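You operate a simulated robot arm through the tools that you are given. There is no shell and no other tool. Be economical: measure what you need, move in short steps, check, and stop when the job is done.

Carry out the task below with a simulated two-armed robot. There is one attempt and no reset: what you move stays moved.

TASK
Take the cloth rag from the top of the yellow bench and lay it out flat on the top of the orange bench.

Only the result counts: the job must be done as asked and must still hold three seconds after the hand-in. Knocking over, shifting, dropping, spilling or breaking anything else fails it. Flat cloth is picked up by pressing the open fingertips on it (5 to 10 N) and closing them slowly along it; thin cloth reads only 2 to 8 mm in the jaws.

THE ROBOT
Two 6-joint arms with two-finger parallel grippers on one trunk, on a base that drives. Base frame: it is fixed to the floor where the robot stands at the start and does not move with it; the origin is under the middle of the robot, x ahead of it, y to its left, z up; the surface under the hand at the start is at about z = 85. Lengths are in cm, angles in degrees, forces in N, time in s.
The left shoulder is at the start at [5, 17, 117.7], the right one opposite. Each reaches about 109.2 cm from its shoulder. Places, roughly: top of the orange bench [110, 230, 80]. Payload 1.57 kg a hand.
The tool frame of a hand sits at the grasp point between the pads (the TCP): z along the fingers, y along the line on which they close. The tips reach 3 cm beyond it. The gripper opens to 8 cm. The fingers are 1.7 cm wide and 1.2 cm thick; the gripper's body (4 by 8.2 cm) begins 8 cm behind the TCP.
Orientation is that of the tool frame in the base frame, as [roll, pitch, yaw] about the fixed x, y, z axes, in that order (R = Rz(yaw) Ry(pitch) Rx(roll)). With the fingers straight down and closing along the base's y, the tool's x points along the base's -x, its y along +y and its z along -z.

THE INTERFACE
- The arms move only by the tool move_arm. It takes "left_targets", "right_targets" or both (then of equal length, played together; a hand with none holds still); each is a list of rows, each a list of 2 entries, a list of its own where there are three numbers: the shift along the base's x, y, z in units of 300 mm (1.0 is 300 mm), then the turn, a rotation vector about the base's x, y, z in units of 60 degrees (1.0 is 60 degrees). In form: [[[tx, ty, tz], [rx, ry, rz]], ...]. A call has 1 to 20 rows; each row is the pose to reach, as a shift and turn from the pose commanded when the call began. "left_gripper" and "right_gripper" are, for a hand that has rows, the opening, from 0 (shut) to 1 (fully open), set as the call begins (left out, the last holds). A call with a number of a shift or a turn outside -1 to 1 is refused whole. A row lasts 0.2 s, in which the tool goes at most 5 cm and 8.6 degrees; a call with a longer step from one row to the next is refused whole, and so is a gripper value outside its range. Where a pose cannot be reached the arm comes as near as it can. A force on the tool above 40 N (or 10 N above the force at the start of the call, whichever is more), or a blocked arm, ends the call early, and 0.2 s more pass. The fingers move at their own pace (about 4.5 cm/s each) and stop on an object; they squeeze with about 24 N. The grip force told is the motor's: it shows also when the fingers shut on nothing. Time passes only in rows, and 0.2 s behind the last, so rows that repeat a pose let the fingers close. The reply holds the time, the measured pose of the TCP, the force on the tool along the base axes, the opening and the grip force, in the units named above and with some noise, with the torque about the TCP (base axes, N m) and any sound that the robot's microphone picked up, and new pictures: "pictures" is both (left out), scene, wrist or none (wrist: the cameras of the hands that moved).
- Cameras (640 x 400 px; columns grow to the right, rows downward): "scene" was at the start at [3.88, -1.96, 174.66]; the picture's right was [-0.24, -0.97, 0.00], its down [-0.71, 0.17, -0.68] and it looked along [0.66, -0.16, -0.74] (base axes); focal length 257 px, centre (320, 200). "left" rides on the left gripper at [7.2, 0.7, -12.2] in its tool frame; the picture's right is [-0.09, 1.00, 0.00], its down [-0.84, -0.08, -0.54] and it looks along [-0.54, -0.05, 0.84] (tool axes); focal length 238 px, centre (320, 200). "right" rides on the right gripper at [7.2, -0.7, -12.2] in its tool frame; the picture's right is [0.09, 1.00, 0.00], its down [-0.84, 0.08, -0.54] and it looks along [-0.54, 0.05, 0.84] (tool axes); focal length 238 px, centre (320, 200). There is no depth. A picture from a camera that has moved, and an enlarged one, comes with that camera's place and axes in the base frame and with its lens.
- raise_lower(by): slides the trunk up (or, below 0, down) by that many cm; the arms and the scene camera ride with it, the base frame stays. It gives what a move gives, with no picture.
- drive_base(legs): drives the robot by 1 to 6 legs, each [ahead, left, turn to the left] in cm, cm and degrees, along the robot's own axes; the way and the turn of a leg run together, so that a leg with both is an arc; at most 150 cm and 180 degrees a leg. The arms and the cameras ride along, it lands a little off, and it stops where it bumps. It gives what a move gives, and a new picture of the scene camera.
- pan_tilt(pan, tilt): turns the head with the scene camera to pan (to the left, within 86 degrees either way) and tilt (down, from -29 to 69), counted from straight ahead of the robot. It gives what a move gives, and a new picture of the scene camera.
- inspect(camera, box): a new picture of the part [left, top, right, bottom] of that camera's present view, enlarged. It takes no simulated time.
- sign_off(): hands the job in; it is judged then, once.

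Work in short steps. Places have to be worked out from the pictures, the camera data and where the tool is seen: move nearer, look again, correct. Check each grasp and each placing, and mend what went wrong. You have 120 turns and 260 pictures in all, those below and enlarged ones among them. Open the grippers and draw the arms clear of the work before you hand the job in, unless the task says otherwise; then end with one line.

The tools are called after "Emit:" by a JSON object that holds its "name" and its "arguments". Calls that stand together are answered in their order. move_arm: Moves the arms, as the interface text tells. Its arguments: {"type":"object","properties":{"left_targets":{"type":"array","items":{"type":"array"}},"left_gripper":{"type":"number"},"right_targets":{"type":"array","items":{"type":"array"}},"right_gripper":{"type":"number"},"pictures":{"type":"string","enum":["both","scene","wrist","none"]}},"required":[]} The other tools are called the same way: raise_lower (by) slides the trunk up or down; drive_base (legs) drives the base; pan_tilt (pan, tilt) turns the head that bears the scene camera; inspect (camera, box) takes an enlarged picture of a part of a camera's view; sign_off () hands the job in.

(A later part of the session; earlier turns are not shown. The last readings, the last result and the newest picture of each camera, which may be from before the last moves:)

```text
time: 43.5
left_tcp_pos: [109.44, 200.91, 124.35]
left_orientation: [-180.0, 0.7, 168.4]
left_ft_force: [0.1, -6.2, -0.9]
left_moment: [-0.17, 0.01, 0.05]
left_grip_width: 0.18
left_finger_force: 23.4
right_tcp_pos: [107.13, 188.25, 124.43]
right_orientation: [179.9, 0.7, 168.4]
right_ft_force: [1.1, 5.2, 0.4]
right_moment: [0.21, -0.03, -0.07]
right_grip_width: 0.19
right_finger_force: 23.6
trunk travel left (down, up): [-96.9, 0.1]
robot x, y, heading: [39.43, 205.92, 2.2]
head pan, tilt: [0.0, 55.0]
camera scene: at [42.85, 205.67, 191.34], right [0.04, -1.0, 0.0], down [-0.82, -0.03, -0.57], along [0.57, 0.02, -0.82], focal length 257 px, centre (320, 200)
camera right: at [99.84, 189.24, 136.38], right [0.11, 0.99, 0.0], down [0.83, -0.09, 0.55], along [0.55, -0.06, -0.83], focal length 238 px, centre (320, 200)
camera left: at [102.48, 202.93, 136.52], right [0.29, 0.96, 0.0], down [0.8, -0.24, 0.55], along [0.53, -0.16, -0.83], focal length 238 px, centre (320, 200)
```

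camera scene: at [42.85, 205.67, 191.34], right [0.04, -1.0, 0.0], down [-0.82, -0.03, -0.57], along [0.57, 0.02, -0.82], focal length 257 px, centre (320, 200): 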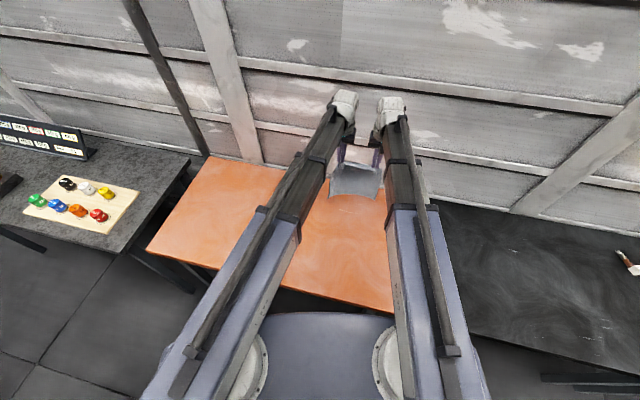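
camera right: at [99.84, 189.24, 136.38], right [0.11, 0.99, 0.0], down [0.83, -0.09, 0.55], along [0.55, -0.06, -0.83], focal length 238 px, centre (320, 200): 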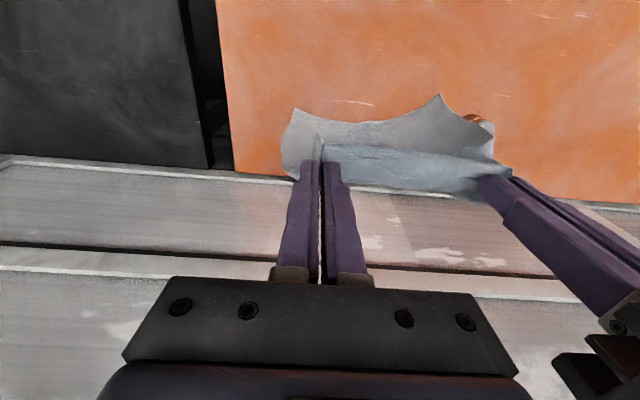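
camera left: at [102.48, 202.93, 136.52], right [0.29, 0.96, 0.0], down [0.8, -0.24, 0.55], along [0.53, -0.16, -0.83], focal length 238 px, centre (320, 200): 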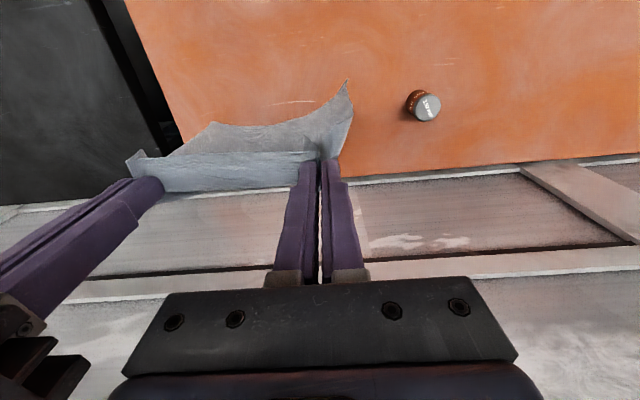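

Positions look good: the can is about 12 cm left of the left hand and the bench's right edge is far off. I'll lower until the cloth's bottom edge nears the bench.

Emit:
{"name": "raise_lower", "arguments": {"by": -19}}

Emit:
{"name": "inspect", "arguments": {"camera": "left", "box": [0, 0, 640, 400]}}

Emit:
{"name": "inspect", "arguments": {"camera": "scene", "box": [240, 80, 480, 230]}}

```text
time: 45.5
left_tcp_pos: [109.51, 200.81, 105.39]
left_orientation: [180.0, 0.7, 168.3]
left_ft_force: [-0.9, -4.2, -0.2]
left_moment: [-0.15, 0.01, 0.05]
left_grip_width: 0.15
left_finger_force: 23.6
right_tcp_pos: [107.1, 188.29, 105.32]
right_orientation: [179.9, 0.7, 168.4]
right_ft_force: [0.8, 4.3, -0.2]
right_moment: [0.17, -0.01, -0.06]
right_grip_width: 0.19
right_finger_force: 23.6
trunk travel left (down, up): [-77.9, 19.1]
robot x, y, heading: [39.31, 205.75, 2.4]
head pan, tilt: [0.0, 55.0]
```

```text
1.00 times, centred on (320, 200) of left (not enlarged: the box is as wide or as high as the picture)
camera zoom: at [102.48, 202.91, 117.52], right [0.29, 0.96, 0.0], down [0.8, -0.24, 0.55], along [0.53, -0.16, -0.83], focal length 238 px, centre (320, 200)
```

zoom: 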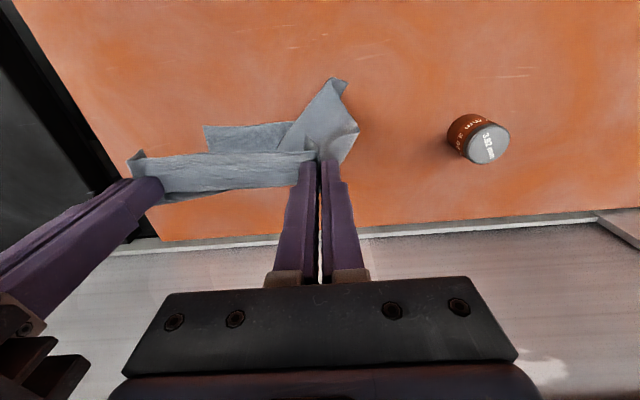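

```text
2.67 times, centred on (360, 155) of scene
camera zoom: at [42.86, 205.65, 172.35], right [0.04, -1.0, 0.0], down [-0.82, -0.03, -0.57], along [0.57, 0.02, -0.82], focal length 686 px, centre (213, 320)
```

zoom: 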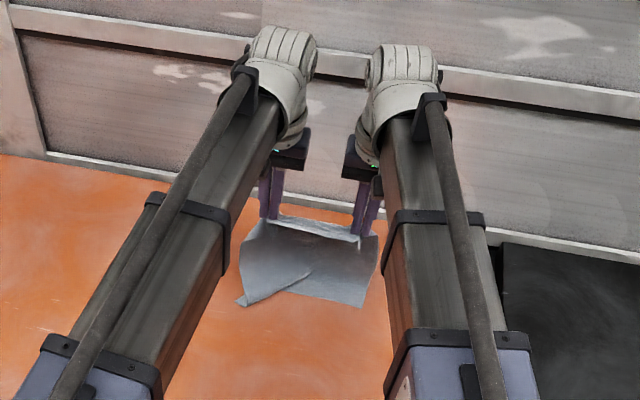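

The bottom edge has already touched and it bellies toward the robot, with the left corner folding. It's more natural to lay it the other way: near edge down first, hands moving away. I'll lift clear, bring the hands back and look.

Emit:
{"name": "raise_lower", "arguments": {"by": 8}}

Emit:
{"name": "move_arm", "arguments": {"left_targets": [[[-0.1, 0.02, 0], [0, 0, 0]], [[-0.2, 0.04, 0], [0, 0, 0]], [[-0.3, 0.06, 0], [0, 0, 0]], [[-0.4, 0.08, 0], [0, 0, 0]], [[-0.5, 0.1, 0], [0, 0, 0]], [[-0.6, 0.12, 0], [0, 0, 0]], [[-0.7, 0.14, 0], [0, 0, 0]], [[-0.7, 0.14, 0], [0, 0, 0]]], "right_targets": [[[-0.1, 0.02, 0], [0, 0, 0]], [[-0.2, 0.04, 0], [0, 0, 0]], [[-0.3, 0.06, 0], [0, 0, 0]], [[-0.4, 0.08, 0], [0, 0, 0]], [[-0.5, 0.1, 0], [0, 0, 0]], [[-0.6, 0.12, 0], [0, 0, 0]], [[-0.7, 0.14, 0], [0, 0, 0]], [[-0.7, 0.14, 0], [0, 0, 0]]], "pictures": "wrist"}}

Emit:
{"name": "inspect", "arguments": {"camera": "scene", "box": [240, 80, 480, 230]}}

```text
time: 46.7
left_tcp_pos: [109.59, 200.81, 113.33]
left_orientation: [179.9, 0.8, 168.4]
left_ft_force: [-0.9, -4.8, -0.5]
left_moment: [-0.14, 0.05, 0.06]
left_grip_width: 0.21
left_finger_force: 23.6
right_tcp_pos: [107.16, 188.39, 113.4]
right_orientation: [179.9, 0.7, 168.5]
right_ft_force: [0.4, 4.6, 0.4]
right_moment: [0.13, -0.03, -0.02]
right_grip_width: 0.2
right_finger_force: 23.9
trunk travel left (down, up): [-85.9, 11.1]
robot x, y, heading: [39.39, 205.72, 2.6]
head pan, tilt: [0.0, 55.0]
```

```text
time: 48.5
left_tcp_pos: [88.66, 204.96, 113.51]
left_orientation: [179.9, 0.6, 168.4]
left_ft_force: [0.2, -3.3, 0.4]
left_moment: [-0.1, 0.03, 0.06]
left_grip_width: 0.21
left_finger_force: 23.7
right_tcp_pos: [86.07, 192.45, 113.38]
right_orientation: [179.9, 0.5, 168.4]
right_ft_force: [1.1, 4.0, -0.5]
right_moment: [0.12, 0.02, -0.01]
right_grip_width: 0.17
right_finger_force: 23.8
trunk travel left (down, up): [-85.9, 11.1]
robot x, y, heading: [39.28, 205.79, 2.4]
head pan, tilt: [0.0, 55.0]
camera right: at [78.91, 193.37, 125.35], right [0.11, 0.99, 0.0], down [0.83, -0.09, 0.55], along [0.55, -0.06, -0.83], focal length 238 px, centre (320, 200)
camera left: at [81.5, 207.0, 125.48], right [0.29, 0.96, 0.0], down [0.8, -0.24, 0.55], along [0.53, -0.16, -0.83], focal length 238 px, centre (320, 200)
```

right: 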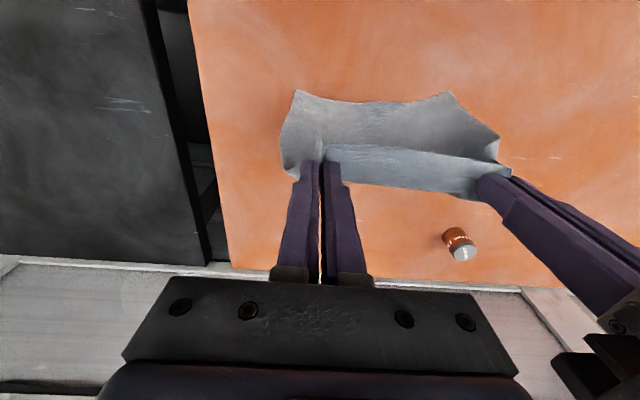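
left: 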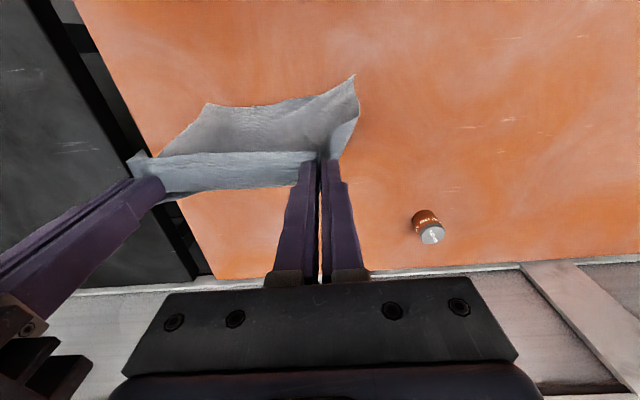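

```text
2.67 times, centred on (360, 155) of scene
camera zoom: at [42.97, 205.62, 180.34], right [0.04, -1.0, 0.0], down [-0.82, -0.03, -0.57], along [0.57, 0.02, -0.82], focal length 686 px, centre (213, 320)
```

zoom: 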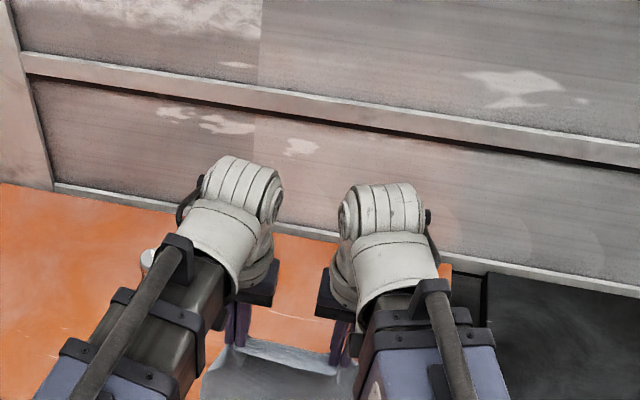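

The fold came out. I'll lower until the bottom edge barely touches, then alternate forward and down moves so the cloth lays out away from the robot.

Emit:
{"name": "raise_lower", "arguments": {"by": -5.5}}

Emit:
{"name": "inspect", "arguments": {"camera": "left", "box": [0, 0, 640, 400]}}

```text
time: 49.5
left_tcp_pos: [88.56, 204.9, 107.84]
left_orientation: [-179.9, 0.7, 168.5]
left_ft_force: [-1.6, -3.7, -0.5]
left_moment: [-0.13, 0.05, 0.06]
left_grip_width: 0.22
left_finger_force: 23.8
right_tcp_pos: [86.11, 192.48, 107.87]
right_orientation: [179.9, 0.7, 168.3]
right_ft_force: [0.3, 4.4, 0.0]
right_moment: [0.13, -0.03, -0.06]
right_grip_width: 0.17
right_finger_force: 23.8
trunk travel left (down, up): [-80.4, 16.6]
robot x, y, heading: [39.98, 205.51, 2.6]
head pan, tilt: [0.0, 55.0]
```

```text
1.00 times, centred on (320, 200) of left (not enlarged: the box is as wide or as high as the picture)
camera zoom: at [81.42, 207.02, 120.02], right [0.29, 0.96, 0.0], down [0.8, -0.24, 0.55], along [0.53, -0.16, -0.83], focal length 238 px, centre (320, 200)
```

zoom: 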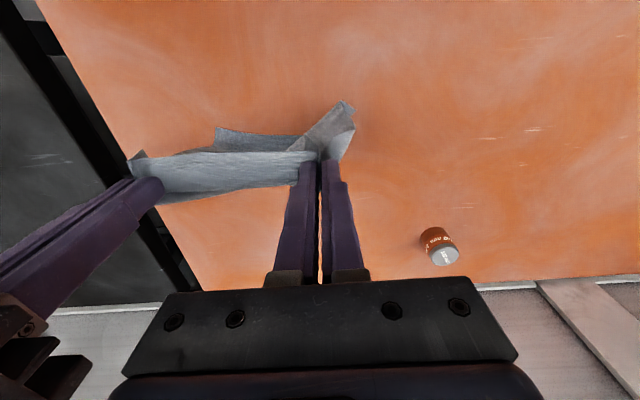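

The left corner curls on contact. I'll drag forward a little to see whether it straightens.

Emit:
{"name": "move_arm", "arguments": {"left_targets": [[[0.06, -0.012, 0], [0, 0, 0]], [[0.12, -0.024, 0], [0, 0, 0]], [[0.18, -0.036, 0], [0, 0, 0]], [[0.24, -0.05, 0], [0, 0, 0]], [[0.24, -0.05, 0], [0, 0, 0]]], "right_targets": [[[0.06, -0.012, 0], [0, 0, 0]], [[0.12, -0.024, 0], [0, 0, 0]], [[0.18, -0.036, 0], [0, 0, 0]], [[0.24, -0.05, 0], [0, 0, 0]], [[0.24, -0.05, 0], [0, 0, 0]]], "pictures": "wrist"}}

Emit:
{"name": "inspect", "arguments": {"camera": "scene", "box": [240, 80, 480, 230]}}

```text
time: 50.7
left_tcp_pos: [95.72, 203.52, 107.86]
left_orientation: [-180.0, 0.7, 168.4]
left_ft_force: [-0.4, -4.2, 0.1]
left_moment: [-0.16, 0.02, 0.05]
left_grip_width: 0.18
left_finger_force: 23.2
right_tcp_pos: [93.39, 191.17, 107.94]
right_orientation: [-180.0, 0.7, 168.4]
right_ft_force: [0.6, 4.2, 0.3]
right_moment: [0.13, -0.04, -0.04]
right_grip_width: 0.13
right_finger_force: 23.6
trunk travel left (down, up): [-80.4, 16.6]
robot x, y, heading: [39.55, 205.91, 2.3]
head pan, tilt: [0.0, 55.0]
camera right: at [86.06, 191.99, 119.9], right [0.11, 0.99, 0.0], down [0.83, -0.09, 0.55], along [0.55, -0.06, -0.83], focal length 238 px, centre (320, 200)
camera left: at [88.58, 205.65, 120.03], right [0.29, 0.96, 0.0], down [0.8, -0.24, 0.55], along [0.53, -0.16, -0.83], focal length 238 px, centre (320, 200)
```

right: 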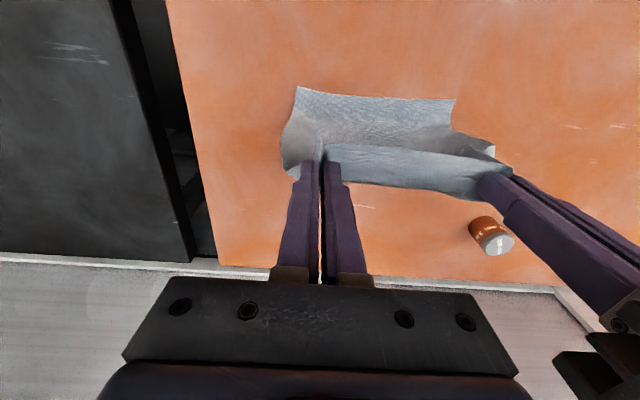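
left: 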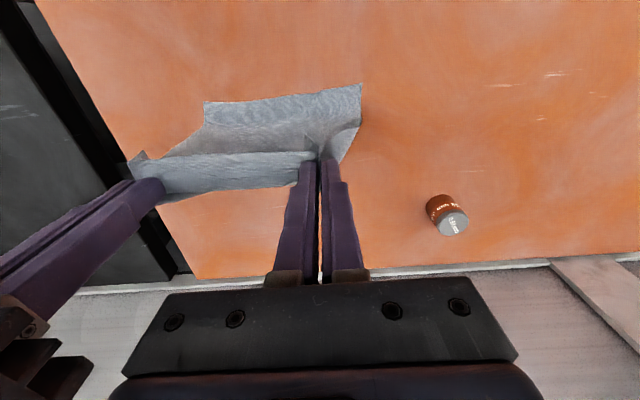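

```text
2.67 times, centred on (360, 155) of scene
camera zoom: at [42.81, 205.66, 174.84], right [0.04, -1.0, 0.0], down [-0.82, -0.03, -0.57], along [0.57, 0.02, -0.82], focal length 686 px, centre (213, 320)
```

zoom: 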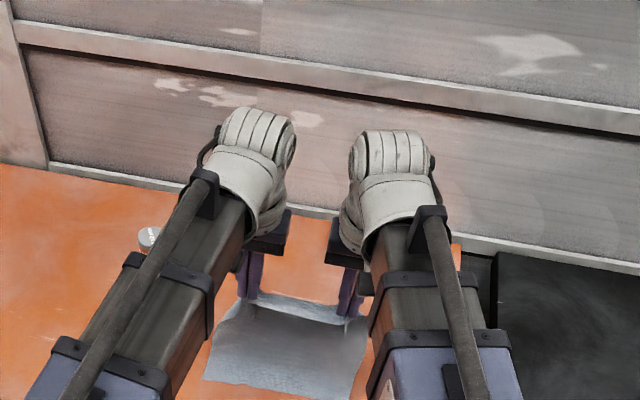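

The whole bottom edge is now straight and lying on the bench. I'll carry on alternating down and forward.

Emit:
{"name": "raise_lower", "arguments": {"by": -3}}

Emit:
{"name": "move_arm", "arguments": {"left_targets": [[[0.06, -0.012, 0], [0, 0, 0]], [[0.12, -0.024, 0], [0, 0, 0]], [[0.18, -0.036, 0], [0, 0, 0]], [[0.24, -0.05, 0], [0, 0, 0]], [[0.3, -0.062, 0], [0, 0, 0]], [[0.3, -0.062, 0], [0, 0, 0]]], "right_targets": [[[0.06, -0.012, 0], [0, 0, 0]], [[0.12, -0.024, 0], [0, 0, 0]], [[0.18, -0.036, 0], [0, 0, 0]], [[0.24, -0.05, 0], [0, 0, 0]], [[0.3, -0.062, 0], [0, 0, 0]], [[0.3, -0.062, 0], [0, 0, 0]]], "pictures": "none"}}

Emit:
{"name": "raise_lower", "arguments": {"by": -4}}

Emit:
{"name": "inspect", "arguments": {"camera": "left", "box": [0, 0, 640, 400]}}

Emit:
{"name": "inspect", "arguments": {"camera": "scene", "box": [240, 80, 480, 230]}}

```text
time: 51.4
left_tcp_pos: [95.72, 203.46, 104.78]
left_orientation: [-179.9, 0.7, 168.4]
left_ft_force: [-0.3, -4.6, -0.1]
left_moment: [-0.13, 0.03, 0.03]
left_grip_width: 0.19
left_finger_force: 23.4
right_tcp_pos: [93.26, 191.04, 104.87]
right_orientation: [-180.0, 0.6, 168.4]
right_ft_force: [0.2, 3.4, -0.6]
right_moment: [0.12, -0.03, -0.01]
right_grip_width: 0.19
right_finger_force: 23.3
trunk travel left (down, up): [-77.4, 19.6]
robot x, y, heading: [39.73, 205.57, 2.9]
head pan, tilt: [0.0, 55.0]
```

```text
time: 52.8
left_tcp_pos: [104.71, 201.91, 104.79]
left_orientation: [-179.9, 0.7, 168.5]
left_ft_force: [-1.8, -6.1, -0.6]
left_moment: [-0.17, 0.03, 0.05]
left_grip_width: 0.19
left_finger_force: 22.6
right_tcp_pos: [102.11, 189.39, 104.92]
right_orientation: [-180.0, 0.7, 168.3]
right_ft_force: [1.1, 5.5, 0.7]
right_moment: [0.2, -0.03, -0.01]
right_grip_width: 0.18
right_finger_force: 23.7
trunk travel left (down, up): [-77.4, 19.6]
robot x, y, heading: [39.61, 205.43, 2.4]
head pan, tilt: [0.0, 55.0]
```

```text
time: 53.6
left_tcp_pos: [104.71, 201.86, 100.87]
left_orientation: [-179.9, 0.8, 168.4]
left_ft_force: [-1.1, -5.1, 0.2]
left_moment: [-0.19, 0.0, 0.04]
left_grip_width: 0.21
left_finger_force: 23.6
right_tcp_pos: [102.16, 189.26, 100.87]
right_orientation: [180.0, 0.7, 168.3]
right_ft_force: [1.5, 6.1, 0.3]
right_moment: [0.17, -0.02, -0.05]
right_grip_width: 0.16
right_finger_force: 23.8
trunk travel left (down, up): [-73.4, 23.6]
robot x, y, heading: [39.28, 205.92, 2.2]
head pan, tilt: [0.0, 55.0]
```

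```text
1.00 times, centred on (320, 200) of left (not enlarged: the box is as wide or as high as the picture)
camera zoom: at [97.59, 203.96, 113.02], right [0.29, 0.96, 0.0], down [0.8, -0.24, 0.55], along [0.53, -0.16, -0.83], focal length 238 px, centre (320, 200)
```

zoom: 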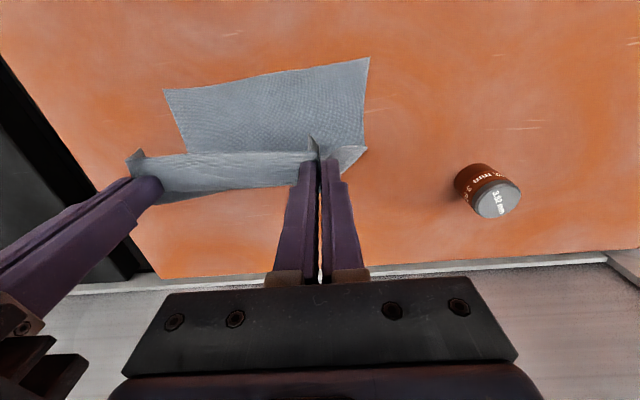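

```text
2.67 times, centred on (360, 155) of scene
camera zoom: at [42.85, 205.65, 167.84], right [0.04, -1.0, 0.0], down [-0.82, -0.03, -0.57], along [0.57, 0.02, -0.82], focal length 686 px, centre (213, 320)
```

zoom: 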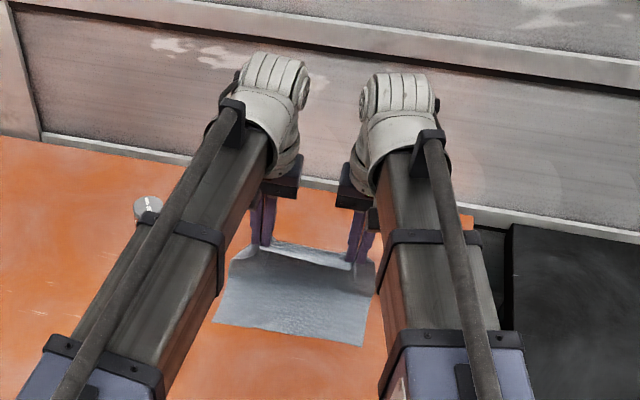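

The cloth is laying out cleanly: near edge at x of about 98, bench back edge at about 134 and wall at about 137, so there's room. I'll continue down and forward.

Emit:
{"name": "raise_lower", "arguments": {"by": -4}}

Emit:
{"name": "move_arm", "arguments": {"left_targets": [[[0.06, -0.012, 0], [0, 0, 0]], [[0.12, -0.024, 0], [0, 0, 0]], [[0.18, -0.036, 0], [0, 0, 0]], [[0.24, -0.05, 0], [0, 0, 0]], [[0.3, -0.062, 0], [0, 0, 0]], [[0.3, -0.062, 0], [0, 0, 0]]], "right_targets": [[[0.06, -0.012, 0], [0, 0, 0]], [[0.12, -0.024, 0], [0, 0, 0]], [[0.18, -0.036, 0], [0, 0, 0]], [[0.24, -0.05, 0], [0, 0, 0]], [[0.3, -0.062, 0], [0, 0, 0]], [[0.3, -0.062, 0], [0, 0, 0]]], "pictures": "none"}}

Emit:
{"name": "raise_lower", "arguments": {"by": -5}}

Emit:
{"name": "inspect", "arguments": {"camera": "left", "box": [0, 0, 640, 400]}}

Emit:
{"name": "inspect", "arguments": {"camera": "scene", "box": [240, 80, 480, 230]}}

```text
time: 54.5
left_tcp_pos: [104.67, 201.9, 96.89]
left_orientation: [-180.0, 0.7, 168.3]
left_ft_force: [-1.5, -5.5, 0.1]
left_moment: [-0.16, 0.05, 0.05]
left_grip_width: 0.21
left_finger_force: 24.0
right_tcp_pos: [102.11, 189.27, 96.88]
right_orientation: [179.9, 0.7, 168.3]
right_ft_force: [1.5, 5.1, -0.1]
right_moment: [0.23, -0.04, -0.05]
right_grip_width: 0.18
right_finger_force: 23.2
trunk travel left (down, up): [-69.4, 27.6]
robot x, y, heading: [39.25, 205.37, 2.4]
head pan, tilt: [0.0, 55.0]
```

```text
time: 55.9
left_tcp_pos: [113.84, 199.74, 96.85]
left_orientation: [-180.0, 0.8, 168.4]
left_ft_force: [-1.5, -6.3, 0.1]
left_moment: [-0.2, 0.01, 0.08]
left_grip_width: 0.15
left_finger_force: 23.4
right_tcp_pos: [110.99, 187.21, 96.86]
right_orientation: [179.9, 0.7, 168.4]
right_ft_force: [1.2, 7.7, 0.8]
right_moment: [0.2, -0.08, -0.05]
right_grip_width: 0.19
right_finger_force: 23.2
trunk travel left (down, up): [-69.4, 27.6]
robot x, y, heading: [39.7, 205.98, 2.2]
head pan, tilt: [0.0, 55.0]
```

```text
time: 56.8
left_tcp_pos: [113.83, 199.91, 91.78]
left_orientation: [-180.0, 0.7, 168.4]
left_ft_force: [-1.6, -6.9, 0.6]
left_moment: [-0.24, 0.04, 0.06]
left_grip_width: 0.2
left_finger_force: 23.2
right_tcp_pos: [111.12, 187.29, 91.97]
right_orientation: [-180.0, 0.6, 168.2]
right_ft_force: [1.4, 6.8, -0.3]
right_moment: [0.23, -0.03, -0.05]
right_grip_width: 0.16
right_finger_force: 23.6
trunk travel left (down, up): [-64.4, 32.6]
robot x, y, heading: [39.05, 205.47, 2.6]
head pan, tilt: [0.0, 55.0]
```

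```text
1.00 times, centred on (320, 200) of left (not enlarged: the box is as wide or as high as the picture)
camera zoom: at [106.72, 201.95, 104.02], right [0.29, 0.96, 0.0], down [0.8, -0.24, 0.55], along [0.53, -0.16, -0.83], focal length 238 px, centre (320, 200)
```

zoom: 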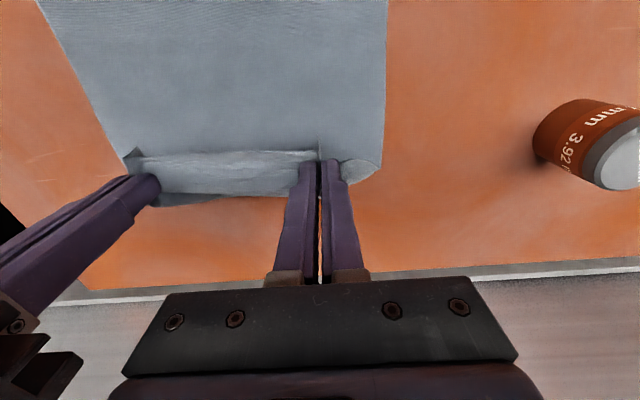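

```text
2.67 times, centred on (360, 155) of scene
camera zoom: at [42.85, 205.65, 158.85], right [0.04, -1.0, 0.0], down [-0.82, -0.03, -0.57], along [0.57, 0.02, -0.82], focal length 686 px, centre (213, 320)
```

zoom: 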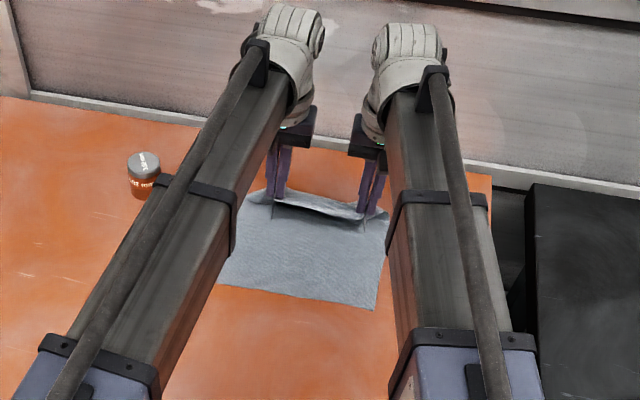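

It's nearly down, with slack remaining near the hands. I'll go forward 6 cm, down 4, and look.

Emit:
{"name": "move_arm", "arguments": {"left_targets": [[[0.06, -0.012, 0], [0, 0, 0]], [[0.12, -0.024, 0], [0, 0, 0]], [[0.18, -0.036, 0], [0, 0, 0]], [[0.2, -0.04, 0], [0, 0, 0]], [[0.2, -0.04, 0], [0, 0, 0]]], "right_targets": [[[0.06, -0.012, 0], [0, 0, 0]], [[0.12, -0.024, 0], [0, 0, 0]], [[0.18, -0.036, 0], [0, 0, 0]], [[0.2, -0.04, 0], [0, 0, 0]], [[0.2, -0.04, 0], [0, 0, 0]]], "pictures": "none"}}

Emit:
{"name": "raise_lower", "arguments": {"by": -4}}

Emit:
{"name": "inspect", "arguments": {"camera": "left", "box": [0, 0, 640, 400]}}

Emit:
{"name": "inspect", "arguments": {"camera": "scene", "box": [240, 80, 480, 230]}}

```text
time: 58.0
left_tcp_pos: [119.79, 198.71, 91.83]
left_orientation: [179.9, 0.8, 168.4]
left_ft_force: [-2.6, -6.8, -0.3]
left_moment: [-0.2, 0.05, 0.06]
left_grip_width: 0.22
left_finger_force: 23.6
right_tcp_pos: [117.29, 186.07, 91.72]
right_orientation: [180.0, 0.7, 168.5]
right_ft_force: [0.9, 7.8, 0.8]
right_moment: [0.22, -0.03, -0.03]
right_grip_width: 0.16
right_finger_force: 23.5
trunk travel left (down, up): [-64.4, 32.6]
robot x, y, heading: [39.39, 205.49, 2.2]
head pan, tilt: [0.0, 55.0]
```

```text
time: 58.7
left_tcp_pos: [119.75, 198.69, 88.26]
left_orientation: [-179.9, 0.9, 168.4]
left_ft_force: [-4.1, -3.7, 15.9]
left_moment: [-0.14, 0.14, 0.01]
left_grip_width: 0.2
left_finger_force: 23.3
right_tcp_pos: [117.14, 186.26, 88.21]
right_orientation: [179.9, 0.8, 168.5]
right_ft_force: [0.5, 4.4, 0.4]
right_moment: [0.2, 0.0, -0.04]
right_grip_width: 0.19
right_finger_force: 23.3
trunk travel left (down, up): [-60.6, 36.4]
robot x, y, heading: [39.27, 205.38, 2.4]
head pan, tilt: [0.0, 55.0]
stopped: the force on the tool passed its limit at 104 N (the readings are from after the stop); the commanded pose is now the measured one
```

```text
1.00 times, centred on (320, 200) of left (not enlarged: the box is as wide or as high as the picture)
camera zoom: at [112.64, 200.73, 100.35], right [0.29, 0.96, 0.0], down [0.8, -0.24, 0.55], along [0.53, -0.16, -0.83], focal length 238 px, centre (320, 200)
```

zoom: 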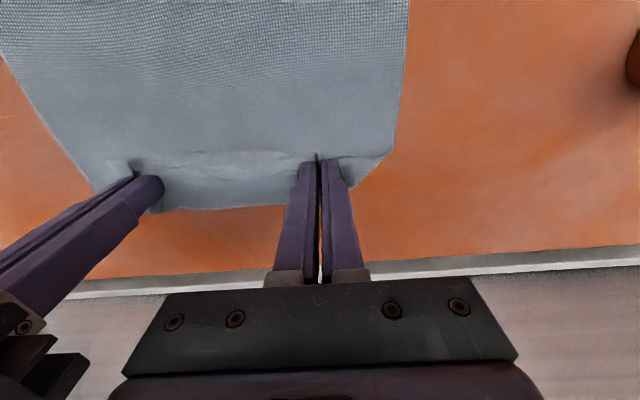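

```text
2.67 times, centred on (360, 155) of scene
camera zoom: at [42.66, 205.67, 155.08], right [0.04, -1.0, 0.0], down [-0.82, -0.03, -0.57], along [0.57, 0.02, -0.82], focal length 686 px, centre (213, 320)
```

zoom: 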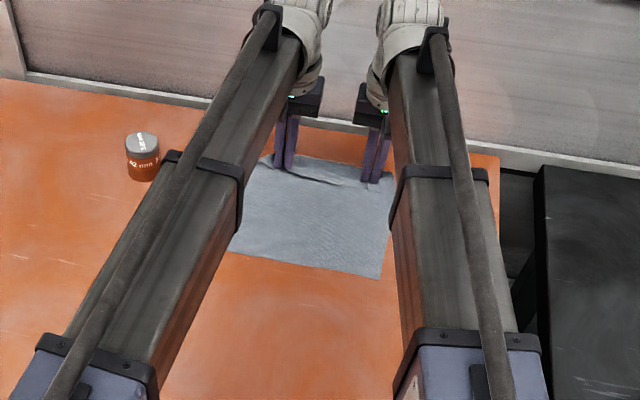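

The bench top here is actually at z of about 85, so the fingers are on it. Slack cloth bellies forward beyond the held edge, so I'll raise slightly and move forward to take it up.

Emit:
{"name": "raise_lower", "arguments": {"by": 1.2}}

Emit:
{"name": "move_arm", "arguments": {"left_targets": [[[0.05, -0.01, 0], [0, 0, 0]], [[0.1, -0.02, 0], [0, 0, 0]], [[0.15, -0.03, 0], [0, 0, 0]], [[0.15, -0.03, 0], [0, 0, 0]]], "right_targets": [[[0.05, -0.01, 0], [0, 0, 0]], [[0.1, -0.02, 0], [0, 0, 0]], [[0.15, -0.03, 0], [0, 0, 0]], [[0.15, -0.03, 0], [0, 0, 0]]], "pictures": "wrist"}}

Emit:
{"name": "inspect", "arguments": {"camera": "scene", "box": [240, 80, 480, 230]}}

```text
time: 59.3
left_tcp_pos: [119.96, 198.71, 89.26]
left_orientation: [-180.0, 0.8, 168.4]
left_ft_force: [-1.0, -5.6, -1.0]
left_moment: [-0.16, 0.06, 0.0]
left_grip_width: 0.2
left_finger_force: 23.9
right_tcp_pos: [117.21, 186.28, 89.2]
right_orientation: [179.9, 0.7, 168.4]
right_ft_force: [0.5, 5.6, 0.0]
right_moment: [0.2, -0.02, -0.05]
right_grip_width: 0.18
right_finger_force: 23.0
trunk travel left (down, up): [-61.8, 35.2]
robot x, y, heading: [39.53, 205.55, 2.5]
head pan, tilt: [0.0, 55.0]
```

```text
time: 60.3
left_tcp_pos: [124.52, 197.68, 89.22]
left_orientation: [180.0, 0.6, 168.4]
left_ft_force: [-0.7, -4.6, 0.4]
left_moment: [-0.15, 0.07, 0.03]
left_grip_width: 0.2
left_finger_force: 23.4
right_tcp_pos: [121.92, 185.26, 89.25]
right_orientation: [180.0, 0.7, 168.4]
right_ft_force: [1.7, 3.5, 0.0]
right_moment: [0.13, -0.02, 0.02]
right_grip_width: 0.18
right_finger_force: 23.3
trunk travel left (down, up): [-61.8, 35.2]
robot x, y, heading: [39.94, 205.72, 2.1]
head pan, tilt: [0.0, 55.0]
camera right: at [114.57, 186.15, 101.3], right [0.11, 0.99, 0.0], down [0.83, -0.09, 0.55], along [0.55, -0.06, -0.83], focal length 238 px, centre (320, 200)
camera left: at [117.41, 199.77, 101.43], right [0.29, 0.96, 0.0], down [0.8, -0.24, 0.55], along [0.53, -0.16, -0.83], focal length 238 px, centre (320, 200)
```

right: 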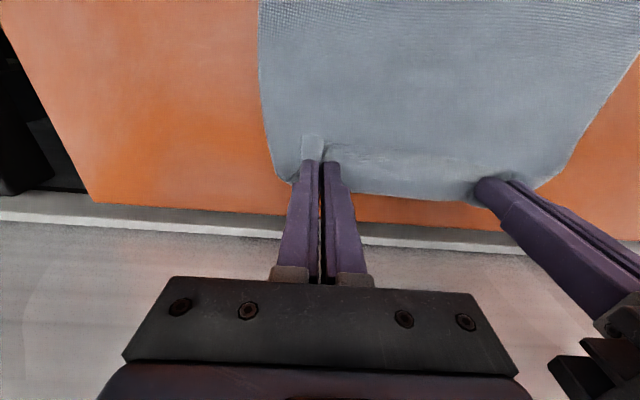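
left: 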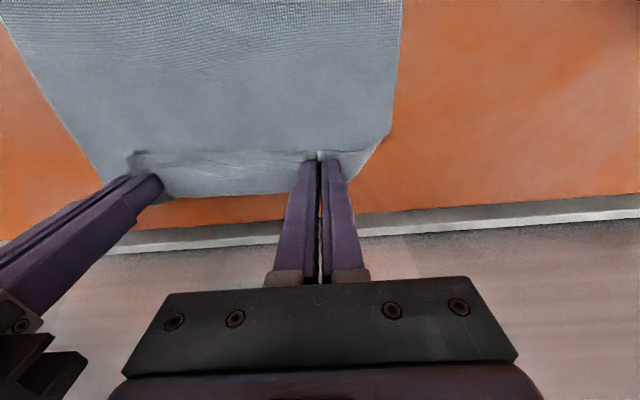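

```text
2.67 times, centred on (360, 155) of scene
camera zoom: at [42.87, 205.65, 156.26], right [0.04, -1.0, 0.0], down [-0.82, -0.03, -0.57], along [0.57, 0.02, -0.82], focal length 686 px, centre (213, 320)
```

zoom: 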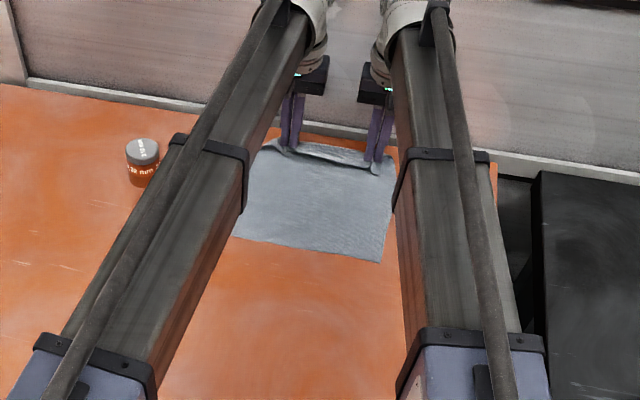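

The held hem is folded back over the top by about 2–3 cm because of how the fingers pinch it. I'll press down, open the fingers to spread the pinch, back off, and see how the edge settles before fixing it.

Emit:
{"name": "raise_lower", "arguments": {"by": -0.9}}

Emit:
{"name": "move_arm", "arguments": {"left_targets": [[[0, 0, 0], [0, 0, 0]], [[0, 0, 0], [0, 0, 0]], [[0, 0, 0], [0, 0, 0]]], "right_targets": [[[0, 0, 0], [0, 0, 0]], [[0, 0, 0], [0, 0, 0]], [[0, 0, 0], [0, 0, 0]]], "left_gripper": 0.4, "right_gripper": 0.4, "pictures": "wrist"}}

```text
time: 60.9
left_tcp_pos: [124.5, 197.81, 88.36]
left_orientation: [179.9, 0.7, 168.4]
left_ft_force: [-1.1, -4.6, 1.1]
left_moment: [-0.11, 0.03, 0.04]
left_grip_width: 0.19
left_finger_force: 23.5
right_tcp_pos: [121.85, 185.37, 88.37]
right_orientation: [-180.0, 0.7, 168.4]
right_ft_force: [0.2, 3.3, 0.4]
right_moment: [0.15, -0.05, -0.01]
right_grip_width: 0.16
right_finger_force: 23.4
trunk travel left (down, up): [-60.9, 36.1]
robot x, y, heading: [39.56, 206.05, 2.4]
head pan, tilt: [0.0, 55.0]
```

```text
time: 61.7
left_tcp_pos: [124.58, 197.62, 88.36]
left_orientation: [-180.0, 0.7, 168.5]
left_ft_force: [-0.6, 0.8, -0.7]
left_moment: [0.02, 0.04, 0.03]
left_grip_width: 3.23
left_finger_force: 0.1
right_tcp_pos: [121.88, 185.27, 88.31]
right_orientation: [179.9, 0.8, 168.3]
right_ft_force: [0.1, -0.4, -0.1]
right_moment: [-0.03, 0.02, -0.02]
right_grip_width: 3.2
right_finger_force: 0.0
trunk travel left (down, up): [-60.9, 36.1]
robot x, y, heading: [39.63, 205.77, 2.3]
head pan, tilt: [0.0, 55.0]
camera right: at [114.58, 186.15, 100.39], right [0.11, 0.99, 0.0], down [0.83, -0.09, 0.55], along [0.55, -0.06, -0.83], focal length 238 px, centre (320, 200)
camera left: at [117.42, 199.77, 100.52], right [0.29, 0.96, 0.0], down [0.8, -0.24, 0.55], along [0.53, -0.16, -0.83], focal length 238 px, centre (320, 200)
```

right: 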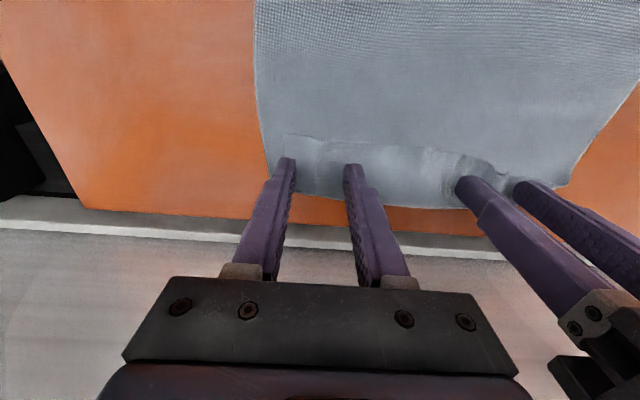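
left: 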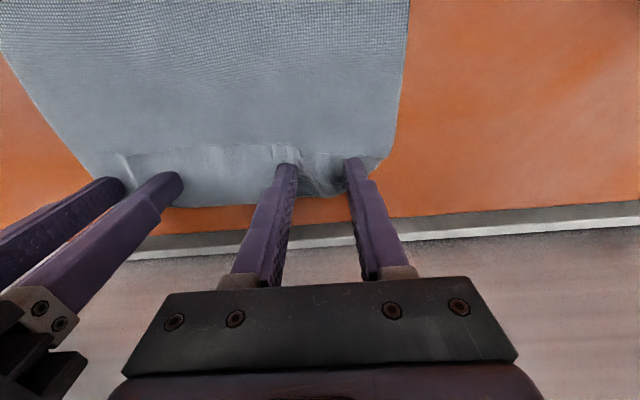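

As expected, a strip of hem about 3 cm wide is folded over on top along the far edge. I'll lift off and look at it.

Emit:
{"name": "raise_lower", "arguments": {"by": 8}}

Emit:
{"name": "inspect", "arguments": {"camera": "left", "box": [0, 0, 640, 400]}}

Emit:
{"name": "inspect", "arguments": {"camera": "right", "box": [160, 50, 560, 300]}}

Emit:
{"name": "inspect", "arguments": {"camera": "scene", "box": [300, 100, 420, 200]}}

```text
time: 62.9
left_tcp_pos: [124.62, 197.63, 96.33]
left_orientation: [-180.0, 0.6, 168.4]
left_ft_force: [0.1, 0.0, -0.5]
left_moment: [-0.03, 0.02, 0.02]
left_grip_width: 3.17
left_finger_force: 0.0
right_tcp_pos: [121.86, 185.21, 96.44]
right_orientation: [-180.0, 0.8, 168.3]
right_ft_force: [0.2, -0.1, 0.3]
right_moment: [-0.01, -0.02, -0.01]
right_grip_width: 3.2
right_finger_force: 0.0
trunk travel left (down, up): [-68.9, 28.1]
robot x, y, heading: [39.45, 205.7, 2.2]
head pan, tilt: [0.0, 55.0]
```

```text
1.00 times, centred on (320, 200) of left (not enlarged: the box is as wide or as high as the picture)
camera zoom: at [117.43, 199.76, 108.5], right [0.29, 0.96, 0.0], down [0.8, -0.24, 0.55], along [0.53, -0.16, -0.83], focal length 238 px, centre (320, 200)
```

zoom: 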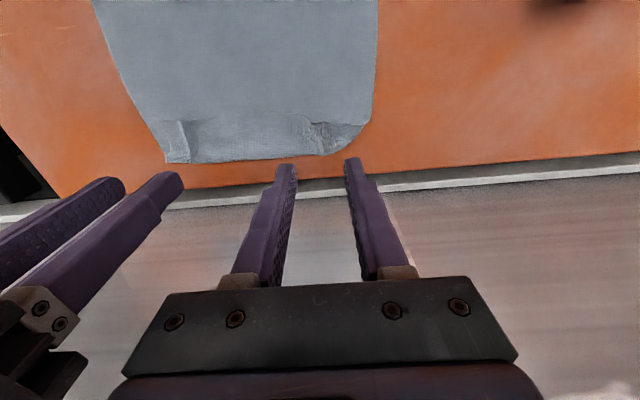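

```text
1.60 times, centred on (360, 175) of right
camera zoom: at [114.59, 186.15, 108.37], right [0.11, 0.99, 0.0], down [0.83, -0.09, 0.55], along [0.55, -0.06, -0.83], focal length 381 px, centre (256, 240)
```

zoom: 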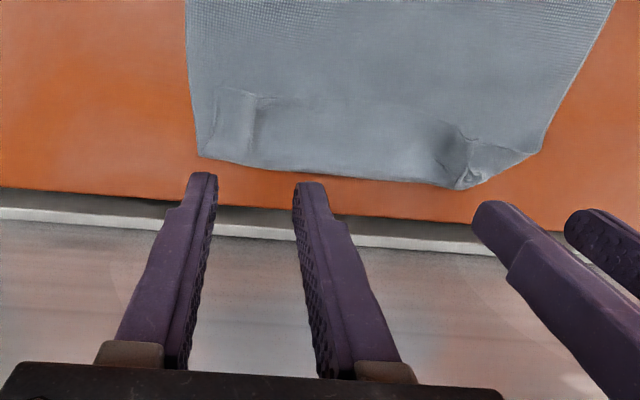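

```text
4.00 times, centred on (360, 150) of scene
camera zoom: at [42.91, 205.64, 163.36], right [0.04, -1.0, 0.0], down [-0.82, -0.03, -0.57], along [0.57, 0.02, -0.82], focal length 1028 px, centre (160, 400)
```

zoom: 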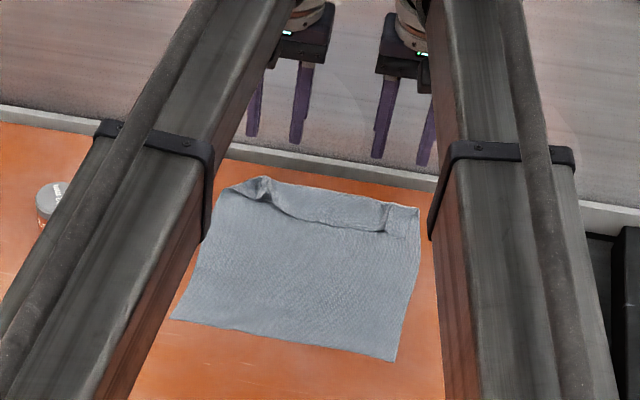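

I have a plan. I'll grasp the near edge (corners about (107,206.6) and (102.7,185)) close to the hem and raise it until the sheet is vertical. The folded far strip is on the face that will then point away from the robot, so it should drop open that way. Then I lay it by pulling back toward the robot. I'll move the hands over the near corners now.

Emit:
{"name": "move_arm", "arguments": {"left_targets": [[[-0.11, 0.035, 0], [0, 0, 0]], [[-0.23, 0.073, 0], [0, 0, 0]], [[-0.34, 0.11, 0], [0, 0, 0]], [[-0.46, 0.147, 0], [0, 0, 0]], [[-0.573, 0.183, 0], [0, 0, 0]], [[-0.573, 0.183, 0], [0, 0, 0]]], "right_targets": [[[-0.11, 0.02, 0], [0, 0, 0]], [[-0.23, 0.04, 0], [0, 0, 0]], [[-0.34, 0.06, 0], [0, 0, 0]], [[-0.46, 0.08, 0], [0, 0, 0]], [[-0.583, 0.097, 0], [0, 0, 0]], [[-0.583, 0.097, 0], [0, 0, 0]]], "left_gripper": 0.45, "right_gripper": 0.45, "pictures": "wrist"}}

```text
time: 64.3
left_tcp_pos: [107.28, 203.35, 96.39]
left_orientation: [180.0, 0.7, 168.4]
left_ft_force: [0.4, -0.3, -0.3]
left_moment: [0.02, 0.03, 0.03]
left_grip_width: 3.58
left_finger_force: 0.1
right_tcp_pos: [104.59, 188.3, 96.39]
right_orientation: [-180.0, 0.6, 168.4]
right_ft_force: [-0.2, -0.3, 0.4]
right_moment: [0.0, 0.0, 0.03]
right_grip_width: 3.63
right_finger_force: 0.1
trunk travel left (down, up): [-68.9, 28.1]
robot x, y, heading: [39.41, 205.46, 2.1]
head pan, tilt: [0.0, 55.0]
camera right: at [97.25, 189.1, 108.36], right [0.11, 0.99, 0.0], down [0.83, -0.09, 0.55], along [0.55, -0.06, -0.83], focal length 238 px, centre (320, 200)
camera left: at [100.19, 205.42, 108.49], right [0.29, 0.96, 0.0], down [0.8, -0.24, 0.55], along [0.53, -0.16, -0.83], focal length 238 px, centre (320, 200)
```

right: 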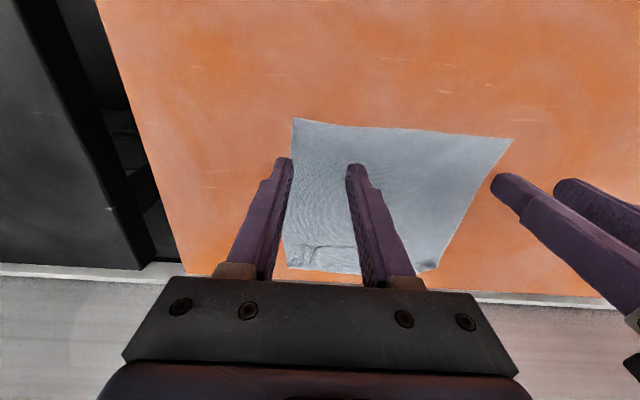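
left: 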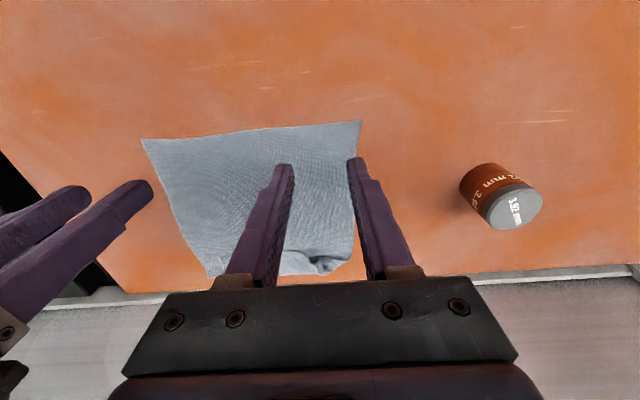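

The corners are confirmed at (107.5,207.4) and (103,185.9). I'll make a tiny adjustment and then lower to just above contact.

Emit:
{"name": "move_arm", "arguments": {"left_targets": [[[0.01, 0.015, 0], [0, 0, 0]], [[0.01, 0.015, 0], [0, 0, 0]]], "right_targets": [[[0, 0.015, 0], [0, 0, 0]], [[0, 0.015, 0], [0, 0, 0]]], "pictures": "none"}}

Emit:
{"name": "raise_lower", "arguments": {"by": -8}}

Emit:
{"name": "inspect", "arguments": {"camera": "left", "box": [120, 0, 520, 250]}}

Emit:
{"name": "inspect", "arguments": {"camera": "right", "box": [120, 0, 520, 250]}}

```text
time: 64.9
left_tcp_pos: [107.55, 203.75, 96.25]
left_orientation: [179.9, 0.6, 168.4]
left_ft_force: [-0.9, 1.2, 0.1]
left_moment: [-0.02, 0.0, -0.01]
left_grip_width: 3.58
left_finger_force: 0.1
right_tcp_pos: [104.45, 188.78, 96.35]
right_orientation: [180.0, 0.7, 168.4]
right_ft_force: [-0.3, -0.4, 1.0]
right_moment: [-0.02, -0.01, 0.03]
right_grip_width: 3.61
right_finger_force: 0.1
trunk travel left (down, up): [-68.9, 28.1]
robot x, y, heading: [39.67, 205.79, 2.6]
head pan, tilt: [0.0, 55.0]
```

```text
time: 66.0
left_tcp_pos: [107.45, 203.74, 88.36]
left_orientation: [180.0, 0.7, 168.5]
left_ft_force: [-0.1, -0.2, -0.7]
left_moment: [-0.02, 0.0, 0.0]
left_grip_width: 3.61
left_finger_force: 0.0
right_tcp_pos: [104.47, 188.74, 88.4]
right_orientation: [-180.0, 0.6, 168.4]
right_ft_force: [0.8, 0.9, 0.2]
right_moment: [0.02, 0.03, 0.01]
right_grip_width: 3.57
right_finger_force: 0.1
trunk travel left (down, up): [-60.9, 36.1]
robot x, y, heading: [39.46, 205.71, 2.5]
head pan, tilt: [0.0, 55.0]
```

```text
1.60 times, centred on (320, 125) of left
camera zoom: at [100.44, 205.84, 100.53], right [0.29, 0.96, 0.0], down [0.8, -0.24, 0.55], along [0.53, -0.16, -0.83], focal length 381 px, centre (320, 320)
```

zoom: 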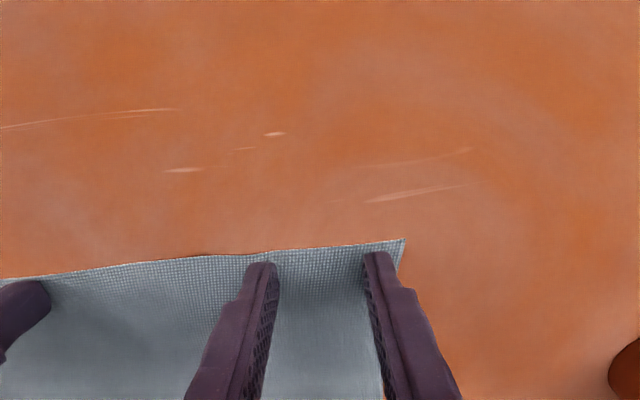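

```text
1.60 times, centred on (320, 125) of right
camera zoom: at [97.17, 189.61, 100.4], right [0.11, 0.99, 0.0], down [0.83, -0.09, 0.55], along [0.55, -0.06, -0.83], focal length 381 px, centre (320, 320)
```

zoom: 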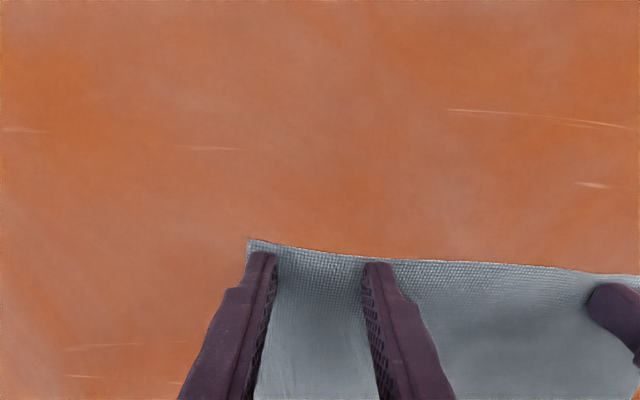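

Placement is very good, close to the edge. I'll press to contact.

Emit:
{"name": "raise_lower", "arguments": {"by": -0.35}}

```text
time: 66.6
left_tcp_pos: [107.6, 203.62, 88.17]
left_orientation: [180.0, 0.7, 168.5]
left_ft_force: [0.9, 0.1, 9.8]
left_moment: [0.04, -0.01, -0.03]
left_grip_width: 3.62
left_finger_force: 0.0
right_tcp_pos: [104.33, 188.76, 88.27]
right_orientation: [-180.0, 0.7, 168.4]
right_ft_force: [1.1, 0.3, 7.6]
right_moment: [-0.05, 0.02, -0.02]
right_grip_width: 3.6
right_finger_force: 0.0
trunk travel left (down, up): [-60.5, 36.5]
robot x, y, heading: [39.35, 205.62, 2.6]
head pan, tilt: [0.0, 55.0]
```

Both press at 8–10 N, which is right. I'll close slowly in steps.

Emit:
{"name": "move_arm", "arguments": {"left_targets": [[[0, 0, 0], [0, 0, 0]], [[0, 0, 0], [0, 0, 0]]], "right_targets": [[[0, 0, 0], [0, 0, 0]], [[0, 0, 0], [0, 0, 0]]], "left_gripper": 0.3, "right_gripper": 0.3, "pictures": "none"}}

Emit:
{"name": "move_arm", "arguments": {"left_targets": [[[0, 0, 0], [0, 0, 0]], [[0, 0, 0], [0, 0, 0]]], "right_targets": [[[0, 0, 0], [0, 0, 0]], [[0, 0, 0], [0, 0, 0]]], "left_gripper": 0.17, "right_gripper": 0.17, "pictures": "wrist"}}

Emit:
{"name": "move_arm", "arguments": {"left_targets": [[[0, 0, 0], [0, 0, 0]], [[0, 0, 0], [0, 0, 0]], [[0, 0, 0], [0, 0, 0]]], "right_targets": [[[0, 0, 0], [0, 0, 0]], [[0, 0, 0], [0, 0, 0]], [[0, 0, 0], [0, 0, 0]]], "left_gripper": 0, "right_gripper": 0, "pictures": "wrist"}}

```text
time: 67.2
left_tcp_pos: [107.39, 203.58, 88.11]
left_orientation: [180.0, 0.9, 168.5]
left_ft_force: [-0.6, -1.9, 10.8]
left_moment: [0.0, 0.05, -0.02]
left_grip_width: 2.37
left_finger_force: 0.1
right_tcp_pos: [104.4, 188.76, 88.17]
right_orientation: [-180.0, 0.8, 168.4]
right_ft_force: [1.0, 1.1, 10.4]
right_moment: [0.0, 0.04, 0.01]
right_grip_width: 2.33
right_finger_force: 0.0
trunk travel left (down, up): [-60.5, 36.5]
robot x, y, heading: [39.42, 205.97, 2.4]
head pan, tilt: [0.0, 55.0]
```

```text
time: 67.8
left_tcp_pos: [107.4, 203.74, 88.07]
left_orientation: [180.0, 0.7, 168.3]
left_ft_force: [0.6, -2.1, 11.4]
left_moment: [-0.08, 0.07, 0.0]
left_grip_width: 1.33
left_finger_force: 0.1
right_tcp_pos: [104.37, 188.78, 88.12]
right_orientation: [179.9, 0.8, 168.4]
right_ft_force: [0.1, 1.7, 9.2]
right_moment: [0.03, 0.0, 0.0]
right_grip_width: 1.42
right_finger_force: 0.7
trunk travel left (down, up): [-60.5, 36.5]
robot x, y, heading: [39.54, 205.8, 2.4]
head pan, tilt: [0.0, 55.0]
camera right: at [97.07, 189.64, 100.12], right [0.11, 0.99, 0.0], down [0.83, -0.09, 0.55], along [0.55, -0.06, -0.83], focal length 238 px, centre (320, 200)
camera left: at [100.33, 205.84, 100.25], right [0.29, 0.96, 0.0], down [0.8, -0.24, 0.55], along [0.53, -0.16, -0.83], focal length 238 px, centre (320, 200)
```

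right: 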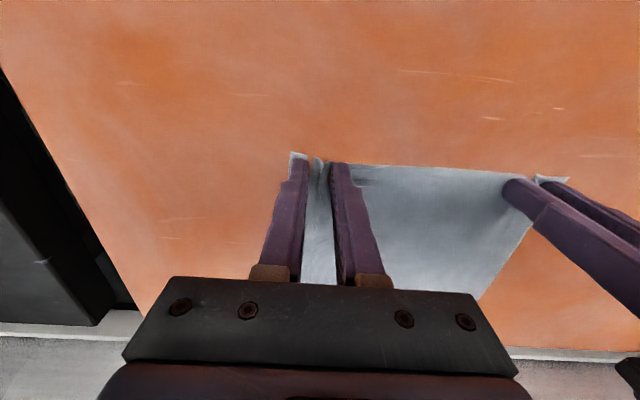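
left: 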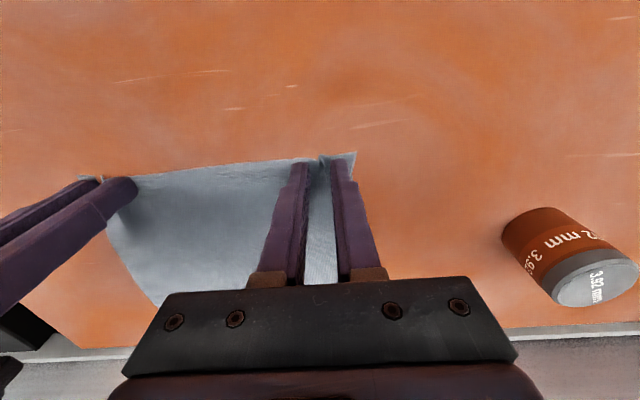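

```text
time: 68.6
left_tcp_pos: [107.43, 203.76, 88.09]
left_orientation: [180.0, 0.7, 168.4]
left_ft_force: [-0.7, -6.1, 15.9]
left_moment: [-0.17, 0.07, 0.05]
left_grip_width: 0.12
left_finger_force: 23.5
right_tcp_pos: [104.3, 188.77, 88.14]
right_orientation: [180.0, 0.8, 168.4]
right_ft_force: [1.0, 4.9, 5.4]
right_moment: [0.13, -0.02, -0.01]
right_grip_width: 0.18
right_finger_force: 23.4
trunk travel left (down, up): [-60.5, 36.5]
robot x, y, heading: [39.64, 205.59, 2.4]
head pan, tilt: [0.0, 55.0]
camera right: at [97.06, 189.62, 100.13], right [0.11, 0.99, 0.0], down [0.83, -0.09, 0.55], along [0.55, -0.06, -0.83], focal length 238 px, centre (320, 200)
camera left: at [100.32, 205.82, 100.26], right [0.29, 0.96, 0.0], down [0.8, -0.24, 0.55], along [0.53, -0.16, -0.83], focal length 238 px, centre (320, 200)
```

right: 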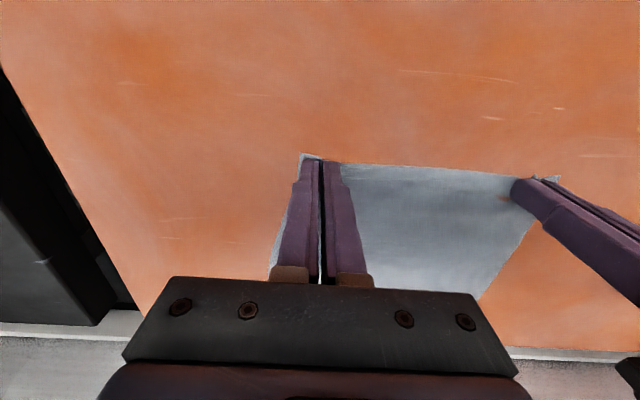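
left: 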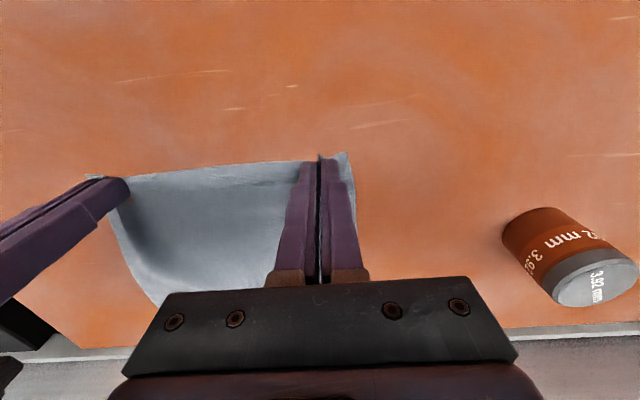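

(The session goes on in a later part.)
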